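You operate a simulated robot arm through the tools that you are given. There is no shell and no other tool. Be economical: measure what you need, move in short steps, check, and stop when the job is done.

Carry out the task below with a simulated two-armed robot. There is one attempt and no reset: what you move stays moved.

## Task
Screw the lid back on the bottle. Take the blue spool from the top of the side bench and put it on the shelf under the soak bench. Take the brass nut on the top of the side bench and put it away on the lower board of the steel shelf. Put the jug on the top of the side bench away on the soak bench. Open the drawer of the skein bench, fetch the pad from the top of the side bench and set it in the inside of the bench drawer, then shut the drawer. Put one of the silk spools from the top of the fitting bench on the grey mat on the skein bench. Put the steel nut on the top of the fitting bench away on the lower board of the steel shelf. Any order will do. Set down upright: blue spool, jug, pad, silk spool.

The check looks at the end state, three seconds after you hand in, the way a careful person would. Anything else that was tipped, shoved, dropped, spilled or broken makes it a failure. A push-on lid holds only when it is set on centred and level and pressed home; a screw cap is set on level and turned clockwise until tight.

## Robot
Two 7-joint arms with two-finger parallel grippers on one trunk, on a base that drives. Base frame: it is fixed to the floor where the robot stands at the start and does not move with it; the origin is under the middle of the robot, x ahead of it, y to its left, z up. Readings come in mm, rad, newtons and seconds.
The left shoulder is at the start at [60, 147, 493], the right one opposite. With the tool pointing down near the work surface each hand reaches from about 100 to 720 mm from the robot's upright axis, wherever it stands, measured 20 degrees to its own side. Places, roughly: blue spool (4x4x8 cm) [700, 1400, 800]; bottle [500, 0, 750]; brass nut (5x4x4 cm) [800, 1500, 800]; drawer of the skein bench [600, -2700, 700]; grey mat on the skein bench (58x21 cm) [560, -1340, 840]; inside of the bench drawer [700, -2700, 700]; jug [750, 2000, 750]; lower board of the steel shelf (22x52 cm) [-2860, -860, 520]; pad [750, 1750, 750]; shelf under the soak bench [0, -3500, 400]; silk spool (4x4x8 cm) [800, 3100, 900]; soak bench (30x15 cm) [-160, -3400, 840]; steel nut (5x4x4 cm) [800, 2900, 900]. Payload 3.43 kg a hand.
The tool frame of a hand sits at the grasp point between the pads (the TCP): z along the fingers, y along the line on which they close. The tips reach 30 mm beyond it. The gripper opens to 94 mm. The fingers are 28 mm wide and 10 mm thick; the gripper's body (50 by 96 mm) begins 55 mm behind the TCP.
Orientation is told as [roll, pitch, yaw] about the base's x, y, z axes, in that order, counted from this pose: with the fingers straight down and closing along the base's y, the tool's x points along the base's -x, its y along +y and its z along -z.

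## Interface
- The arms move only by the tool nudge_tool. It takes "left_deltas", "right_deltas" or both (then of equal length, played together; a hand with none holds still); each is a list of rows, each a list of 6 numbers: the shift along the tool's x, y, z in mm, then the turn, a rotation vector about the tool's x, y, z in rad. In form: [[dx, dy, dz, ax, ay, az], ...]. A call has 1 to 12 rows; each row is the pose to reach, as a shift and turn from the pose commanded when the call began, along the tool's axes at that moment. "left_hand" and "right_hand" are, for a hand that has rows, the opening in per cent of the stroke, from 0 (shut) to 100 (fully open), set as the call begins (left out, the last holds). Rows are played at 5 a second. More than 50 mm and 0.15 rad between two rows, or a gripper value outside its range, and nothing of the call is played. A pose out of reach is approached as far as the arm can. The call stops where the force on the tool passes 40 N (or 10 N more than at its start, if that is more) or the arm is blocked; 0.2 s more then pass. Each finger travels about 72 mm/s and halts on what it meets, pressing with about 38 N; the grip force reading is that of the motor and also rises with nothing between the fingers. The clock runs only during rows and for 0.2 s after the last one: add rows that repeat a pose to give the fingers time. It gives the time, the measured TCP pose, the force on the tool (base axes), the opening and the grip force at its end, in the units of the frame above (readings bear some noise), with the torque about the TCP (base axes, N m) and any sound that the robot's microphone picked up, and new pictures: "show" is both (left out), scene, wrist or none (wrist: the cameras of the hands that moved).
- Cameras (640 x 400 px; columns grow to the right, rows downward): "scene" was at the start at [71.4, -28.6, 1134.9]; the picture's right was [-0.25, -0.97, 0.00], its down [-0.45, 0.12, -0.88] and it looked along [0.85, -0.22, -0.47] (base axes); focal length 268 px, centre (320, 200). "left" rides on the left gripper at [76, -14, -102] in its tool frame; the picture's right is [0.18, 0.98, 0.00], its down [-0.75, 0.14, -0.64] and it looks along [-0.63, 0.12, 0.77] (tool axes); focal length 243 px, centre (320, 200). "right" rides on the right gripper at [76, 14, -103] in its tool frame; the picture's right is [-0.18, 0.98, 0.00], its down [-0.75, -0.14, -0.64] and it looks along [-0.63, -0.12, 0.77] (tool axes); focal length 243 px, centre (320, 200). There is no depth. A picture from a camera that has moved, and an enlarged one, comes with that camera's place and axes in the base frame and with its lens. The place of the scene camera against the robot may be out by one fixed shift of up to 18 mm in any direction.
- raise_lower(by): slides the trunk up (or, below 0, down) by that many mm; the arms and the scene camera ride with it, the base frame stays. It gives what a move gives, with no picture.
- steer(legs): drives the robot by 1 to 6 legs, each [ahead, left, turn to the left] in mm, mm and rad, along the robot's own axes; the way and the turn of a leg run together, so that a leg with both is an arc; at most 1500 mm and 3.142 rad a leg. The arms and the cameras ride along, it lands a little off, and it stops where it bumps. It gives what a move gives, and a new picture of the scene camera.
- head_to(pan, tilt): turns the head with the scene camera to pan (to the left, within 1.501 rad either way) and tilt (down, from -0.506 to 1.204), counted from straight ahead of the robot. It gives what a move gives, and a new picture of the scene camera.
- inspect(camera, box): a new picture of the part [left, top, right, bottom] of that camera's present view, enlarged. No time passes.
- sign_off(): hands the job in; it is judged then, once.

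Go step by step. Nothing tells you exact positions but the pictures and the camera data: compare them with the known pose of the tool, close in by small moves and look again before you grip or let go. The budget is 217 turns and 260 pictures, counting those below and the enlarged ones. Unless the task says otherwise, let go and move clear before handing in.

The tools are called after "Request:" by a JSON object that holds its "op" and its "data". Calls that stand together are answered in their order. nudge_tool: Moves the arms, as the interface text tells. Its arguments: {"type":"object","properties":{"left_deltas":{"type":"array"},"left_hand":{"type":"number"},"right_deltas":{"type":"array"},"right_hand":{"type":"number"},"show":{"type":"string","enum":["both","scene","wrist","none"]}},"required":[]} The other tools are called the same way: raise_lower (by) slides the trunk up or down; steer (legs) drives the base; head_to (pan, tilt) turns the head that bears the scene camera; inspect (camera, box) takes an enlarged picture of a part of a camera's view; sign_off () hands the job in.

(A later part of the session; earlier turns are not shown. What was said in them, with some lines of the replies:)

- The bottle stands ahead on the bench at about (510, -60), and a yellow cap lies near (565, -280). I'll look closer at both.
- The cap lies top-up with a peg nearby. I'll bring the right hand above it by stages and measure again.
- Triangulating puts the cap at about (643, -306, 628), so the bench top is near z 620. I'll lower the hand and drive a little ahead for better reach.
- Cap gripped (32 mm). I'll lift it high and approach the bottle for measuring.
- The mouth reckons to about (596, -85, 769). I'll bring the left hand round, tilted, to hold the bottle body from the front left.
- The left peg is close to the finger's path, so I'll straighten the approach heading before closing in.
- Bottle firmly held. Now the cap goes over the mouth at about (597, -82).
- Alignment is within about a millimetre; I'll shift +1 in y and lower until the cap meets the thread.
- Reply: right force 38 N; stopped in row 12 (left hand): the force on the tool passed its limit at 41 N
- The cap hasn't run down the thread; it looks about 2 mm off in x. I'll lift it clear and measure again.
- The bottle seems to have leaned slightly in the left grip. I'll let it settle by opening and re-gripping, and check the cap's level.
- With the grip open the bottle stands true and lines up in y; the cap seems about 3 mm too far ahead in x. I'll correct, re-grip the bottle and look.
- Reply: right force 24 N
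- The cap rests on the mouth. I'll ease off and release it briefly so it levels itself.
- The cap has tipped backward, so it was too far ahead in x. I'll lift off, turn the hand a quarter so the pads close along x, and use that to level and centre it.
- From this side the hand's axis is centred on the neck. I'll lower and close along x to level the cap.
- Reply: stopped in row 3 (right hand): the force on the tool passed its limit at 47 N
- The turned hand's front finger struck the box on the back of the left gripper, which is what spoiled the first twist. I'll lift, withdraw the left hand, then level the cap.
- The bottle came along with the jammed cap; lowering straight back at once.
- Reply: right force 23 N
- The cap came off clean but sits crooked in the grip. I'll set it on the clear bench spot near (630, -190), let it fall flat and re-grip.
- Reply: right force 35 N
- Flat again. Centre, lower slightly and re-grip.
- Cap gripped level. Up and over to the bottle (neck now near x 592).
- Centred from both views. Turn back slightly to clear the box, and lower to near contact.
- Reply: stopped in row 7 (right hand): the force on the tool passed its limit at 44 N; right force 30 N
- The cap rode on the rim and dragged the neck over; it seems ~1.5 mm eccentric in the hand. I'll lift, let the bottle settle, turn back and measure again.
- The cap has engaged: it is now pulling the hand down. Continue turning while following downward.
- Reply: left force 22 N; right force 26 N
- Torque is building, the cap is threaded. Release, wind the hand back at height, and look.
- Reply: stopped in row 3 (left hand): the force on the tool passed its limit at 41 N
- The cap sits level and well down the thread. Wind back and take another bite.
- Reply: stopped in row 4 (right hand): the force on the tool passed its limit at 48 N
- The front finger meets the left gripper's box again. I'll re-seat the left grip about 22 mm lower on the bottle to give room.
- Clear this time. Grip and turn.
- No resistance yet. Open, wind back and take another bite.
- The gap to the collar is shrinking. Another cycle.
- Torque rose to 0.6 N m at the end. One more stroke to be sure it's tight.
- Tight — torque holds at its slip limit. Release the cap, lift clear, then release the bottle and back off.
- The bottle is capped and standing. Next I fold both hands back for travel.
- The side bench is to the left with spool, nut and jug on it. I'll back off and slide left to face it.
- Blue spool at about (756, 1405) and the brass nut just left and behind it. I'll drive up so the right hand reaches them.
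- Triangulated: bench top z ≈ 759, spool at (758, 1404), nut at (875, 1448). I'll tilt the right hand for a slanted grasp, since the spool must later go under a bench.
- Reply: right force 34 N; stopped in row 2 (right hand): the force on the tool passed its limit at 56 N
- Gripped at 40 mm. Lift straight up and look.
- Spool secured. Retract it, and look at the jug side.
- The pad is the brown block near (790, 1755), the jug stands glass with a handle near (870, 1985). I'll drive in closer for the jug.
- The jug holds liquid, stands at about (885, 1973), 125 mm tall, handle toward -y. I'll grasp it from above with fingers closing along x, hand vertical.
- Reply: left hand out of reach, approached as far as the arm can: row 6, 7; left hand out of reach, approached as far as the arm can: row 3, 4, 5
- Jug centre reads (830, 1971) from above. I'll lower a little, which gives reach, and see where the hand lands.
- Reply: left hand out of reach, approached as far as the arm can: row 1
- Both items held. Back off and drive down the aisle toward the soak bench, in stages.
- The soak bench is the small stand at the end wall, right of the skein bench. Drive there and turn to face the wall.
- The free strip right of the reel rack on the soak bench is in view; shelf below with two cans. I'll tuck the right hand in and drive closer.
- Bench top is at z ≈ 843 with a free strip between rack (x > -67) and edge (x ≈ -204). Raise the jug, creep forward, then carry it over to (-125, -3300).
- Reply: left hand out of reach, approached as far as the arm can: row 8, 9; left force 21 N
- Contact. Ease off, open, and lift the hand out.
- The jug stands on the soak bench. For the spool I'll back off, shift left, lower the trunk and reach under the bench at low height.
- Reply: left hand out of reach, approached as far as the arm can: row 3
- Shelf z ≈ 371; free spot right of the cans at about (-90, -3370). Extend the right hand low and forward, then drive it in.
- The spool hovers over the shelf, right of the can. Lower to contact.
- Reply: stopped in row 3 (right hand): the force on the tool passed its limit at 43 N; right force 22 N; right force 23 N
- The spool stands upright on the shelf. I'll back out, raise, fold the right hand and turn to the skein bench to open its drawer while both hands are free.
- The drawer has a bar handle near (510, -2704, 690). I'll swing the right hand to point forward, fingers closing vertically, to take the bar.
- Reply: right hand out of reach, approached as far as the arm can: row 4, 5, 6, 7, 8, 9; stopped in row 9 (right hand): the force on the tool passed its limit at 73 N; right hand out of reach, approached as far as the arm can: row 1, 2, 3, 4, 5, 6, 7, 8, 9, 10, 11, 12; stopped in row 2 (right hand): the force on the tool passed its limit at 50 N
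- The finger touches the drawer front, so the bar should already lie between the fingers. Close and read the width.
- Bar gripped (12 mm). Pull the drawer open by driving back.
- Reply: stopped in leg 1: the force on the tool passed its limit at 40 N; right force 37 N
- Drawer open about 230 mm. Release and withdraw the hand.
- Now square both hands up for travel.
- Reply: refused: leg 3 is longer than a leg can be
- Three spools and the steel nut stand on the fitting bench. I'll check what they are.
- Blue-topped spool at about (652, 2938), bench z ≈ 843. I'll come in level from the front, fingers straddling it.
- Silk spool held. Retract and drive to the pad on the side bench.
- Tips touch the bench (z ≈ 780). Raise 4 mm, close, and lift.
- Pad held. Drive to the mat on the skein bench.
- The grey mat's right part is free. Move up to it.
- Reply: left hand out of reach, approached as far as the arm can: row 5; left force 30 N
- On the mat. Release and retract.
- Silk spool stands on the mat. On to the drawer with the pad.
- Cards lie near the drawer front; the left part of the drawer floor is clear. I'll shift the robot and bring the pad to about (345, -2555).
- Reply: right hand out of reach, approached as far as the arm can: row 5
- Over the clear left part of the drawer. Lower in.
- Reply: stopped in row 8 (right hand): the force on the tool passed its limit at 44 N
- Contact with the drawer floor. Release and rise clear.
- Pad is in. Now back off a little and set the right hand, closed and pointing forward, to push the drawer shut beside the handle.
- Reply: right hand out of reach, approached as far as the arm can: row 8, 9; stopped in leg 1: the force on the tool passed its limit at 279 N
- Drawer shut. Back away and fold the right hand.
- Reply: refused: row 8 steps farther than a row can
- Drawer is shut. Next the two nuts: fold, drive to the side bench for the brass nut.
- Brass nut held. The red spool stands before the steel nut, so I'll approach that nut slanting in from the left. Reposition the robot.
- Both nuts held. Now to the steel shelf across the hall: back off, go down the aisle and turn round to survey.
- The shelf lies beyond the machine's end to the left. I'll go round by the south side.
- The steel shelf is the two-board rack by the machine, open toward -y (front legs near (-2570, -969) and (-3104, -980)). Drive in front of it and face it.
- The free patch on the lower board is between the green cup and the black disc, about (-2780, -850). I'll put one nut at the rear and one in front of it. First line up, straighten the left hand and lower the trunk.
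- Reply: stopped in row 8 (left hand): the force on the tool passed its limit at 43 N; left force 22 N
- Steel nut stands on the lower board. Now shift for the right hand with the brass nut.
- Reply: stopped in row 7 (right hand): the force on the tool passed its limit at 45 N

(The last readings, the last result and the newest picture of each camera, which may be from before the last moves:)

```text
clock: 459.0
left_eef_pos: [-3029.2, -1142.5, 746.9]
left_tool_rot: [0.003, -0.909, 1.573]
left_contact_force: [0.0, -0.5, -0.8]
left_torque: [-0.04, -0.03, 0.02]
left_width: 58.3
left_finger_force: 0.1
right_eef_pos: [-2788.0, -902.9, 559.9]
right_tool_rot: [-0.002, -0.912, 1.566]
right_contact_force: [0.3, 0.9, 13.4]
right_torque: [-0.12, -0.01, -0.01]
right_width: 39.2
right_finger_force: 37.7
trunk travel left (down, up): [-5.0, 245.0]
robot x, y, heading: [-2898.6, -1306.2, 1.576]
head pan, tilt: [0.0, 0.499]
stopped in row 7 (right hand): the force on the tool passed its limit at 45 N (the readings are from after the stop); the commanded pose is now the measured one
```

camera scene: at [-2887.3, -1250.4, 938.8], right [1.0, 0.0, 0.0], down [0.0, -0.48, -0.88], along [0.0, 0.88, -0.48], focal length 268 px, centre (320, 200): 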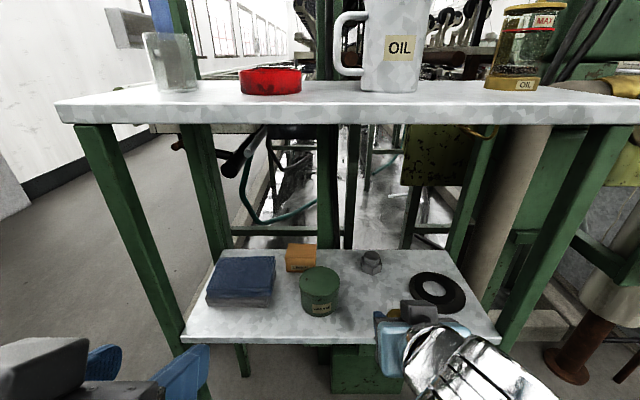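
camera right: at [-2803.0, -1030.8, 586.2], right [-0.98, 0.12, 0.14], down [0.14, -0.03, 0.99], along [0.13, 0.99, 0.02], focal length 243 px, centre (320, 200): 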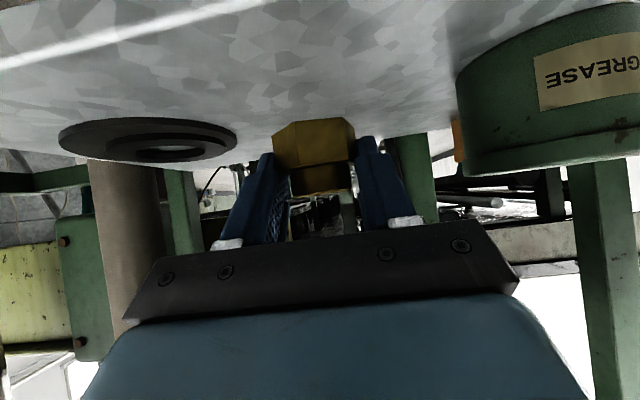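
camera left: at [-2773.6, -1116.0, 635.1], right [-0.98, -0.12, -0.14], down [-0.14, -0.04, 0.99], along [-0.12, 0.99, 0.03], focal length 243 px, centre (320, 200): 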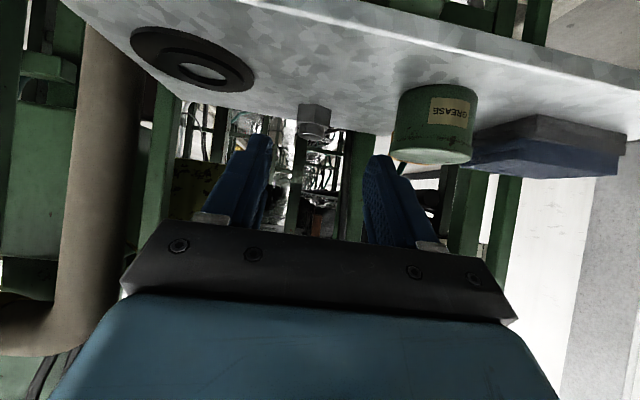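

Contact. Release and retreat.

Request:
{"op": "nudge_tool", "data": {"right_deltas": [[-1.2, 0, -1, 0, 0, 0], [-1.2, 0, -1, 0, 0, 0], [-1.2, 0, -1, 0, 0, 0]], "right_hand": 62, "show": "none"}}

Request:
{"op": "nudge_tool", "data": {"right_deltas": [[0, 0, -12, 0, 0, 0], [0, 0, -35, 0, 0, 0], [0, 0, -65, 0, 0, 0], [10, 0, -105, 0, 0, 0], [30, 0, -145, 0, 0, 0], [50, 0, -185, 0, 0, 0]], "show": "wrist"}}

Request:
{"op": "steer", "data": {"legs": [[-250, 0, 0]]}}

```text
clock: 459.8
left_eef_pos: [-3028.0, -1142.2, 747.8]
left_tool_rot: [0.006, -0.909, 1.572]
left_contact_force: [-0.4, -0.3, 0.0]
left_torque: [0.01, 0.0, -0.03]
left_width: 58.2
left_finger_force: 0.1
right_eef_pos: [-2786.7, -903.2, 559.6]
right_tool_rot: [-0.001, -0.908, 1.564]
right_contact_force: [7.9, 1.7, 10.4]
right_torque: [0.21, 0.08, -0.2]
right_width: 53.7
right_finger_force: 0.1
trunk travel left (down, up): [-5.0, 245.0]
robot x, y, heading: [-2899.6, -1306.7, 1.577]
head pan, tilt: [0.0, 0.499]
```

```text
clock: 461.2
left_eef_pos: [-3028.1, -1142.0, 746.4]
left_tool_rot: [0.003, -0.909, 1.571]
left_contact_force: [0.8, 0.3, -0.3]
left_torque: [-0.02, -0.01, 0.0]
left_width: 58.0
left_finger_force: 0.1
right_eef_pos: [-2788.2, -1081.6, 634.0]
right_tool_rot: [-0.001, -0.906, 1.566]
right_contact_force: [-0.2, 0.1, -0.5]
right_torque: [0.02, 0.0, 0.04]
right_width: 58.3
right_finger_force: 0.0
trunk travel left (down, up): [-5.0, 245.0]
robot x, y, heading: [-2899.8, -1305.6, 1.577]
head pan, tilt: [0.0, 0.499]
camera right: at [-2805.4, -1210.0, 638.0], right [-0.98, 0.12, 0.14], down [0.14, -0.04, 0.99], along [0.12, 0.99, 0.02], focal length 243 px, centre (320, 200)
```

right: 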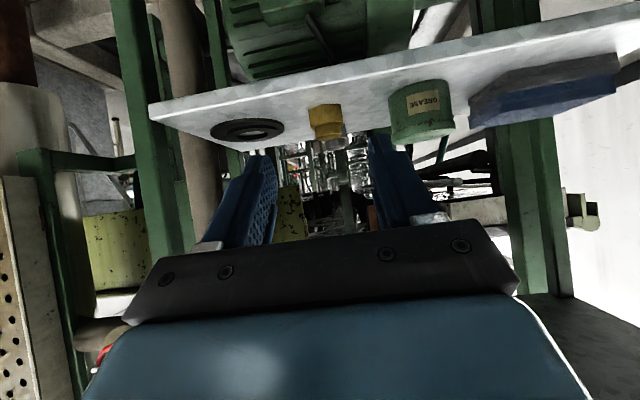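

```text
clock: 463.0
left_eef_pos: [-3027.5, -1390.9, 746.3]
left_tool_rot: [0.004, -0.911, 1.569]
left_contact_force: [-0.7, 0.0, -0.2]
left_torque: [0.01, 0.02, -0.02]
left_width: 58.5
left_finger_force: 0.1
right_eef_pos: [-2789.1, -1330.4, 634.0]
right_tool_rot: [-0.001, -0.907, 1.564]
right_contact_force: [0.2, 0.1, 0.8]
right_torque: [0.0, -0.03, -0.02]
right_width: 58.3
right_finger_force: 0.1
trunk travel left (down, up): [-5.0, 245.0]
robot x, y, heading: [-2900.2, -1555.6, 1.569]
head pan, tilt: [0.0, 0.499]
camera scene: at [-2886.5, -1499.2, 938.8], right [1.0, 0.0, 0.0], down [0.0, -0.48, -0.88], along [0.0, 0.88, -0.48], focal length 268 px, centre (320, 200)
```

scene: 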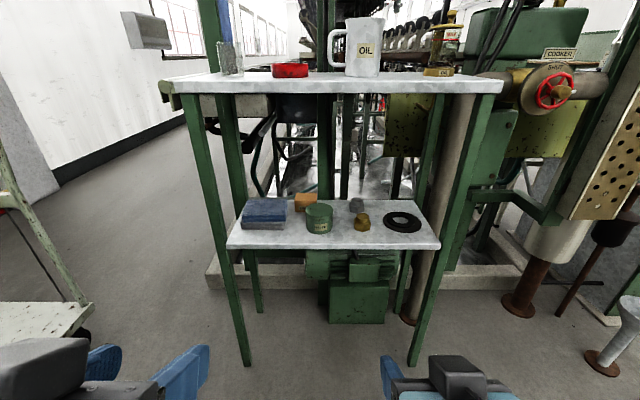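

Both nuts stand on the lower board, the hands are empty and clear, and every other item has been placed. Handing in.

Request:
{"op": "sign_off", "data": {}}

```text
The job is handed in.
```

I finished every item on the list and handed the job in.

- **Bottle:** the lid is screwed on and stopped turning at about 0.6 to 0.7 N m. It took several tries. A crooked lid lifted the bottle briefly once, and it now stands upright about 8 mm from where it began.
- **Blue spool:** upright on the shelf under the soak bench, beside the oil cans.
- **Jug:** upright on the soak bench, in front of the green ring.
- **Pad:** in the drawer of the skein bench, left of the cards. The drawer is shut, though it closed hard (a 279 N peak). I did not see the pad again after shutting it.
- **Silk spool:** the blue-topped one stands on the grey mat.
- **Steel and brass nuts:** on the lower board of the steel shelf, steel at the rear and brass in front.
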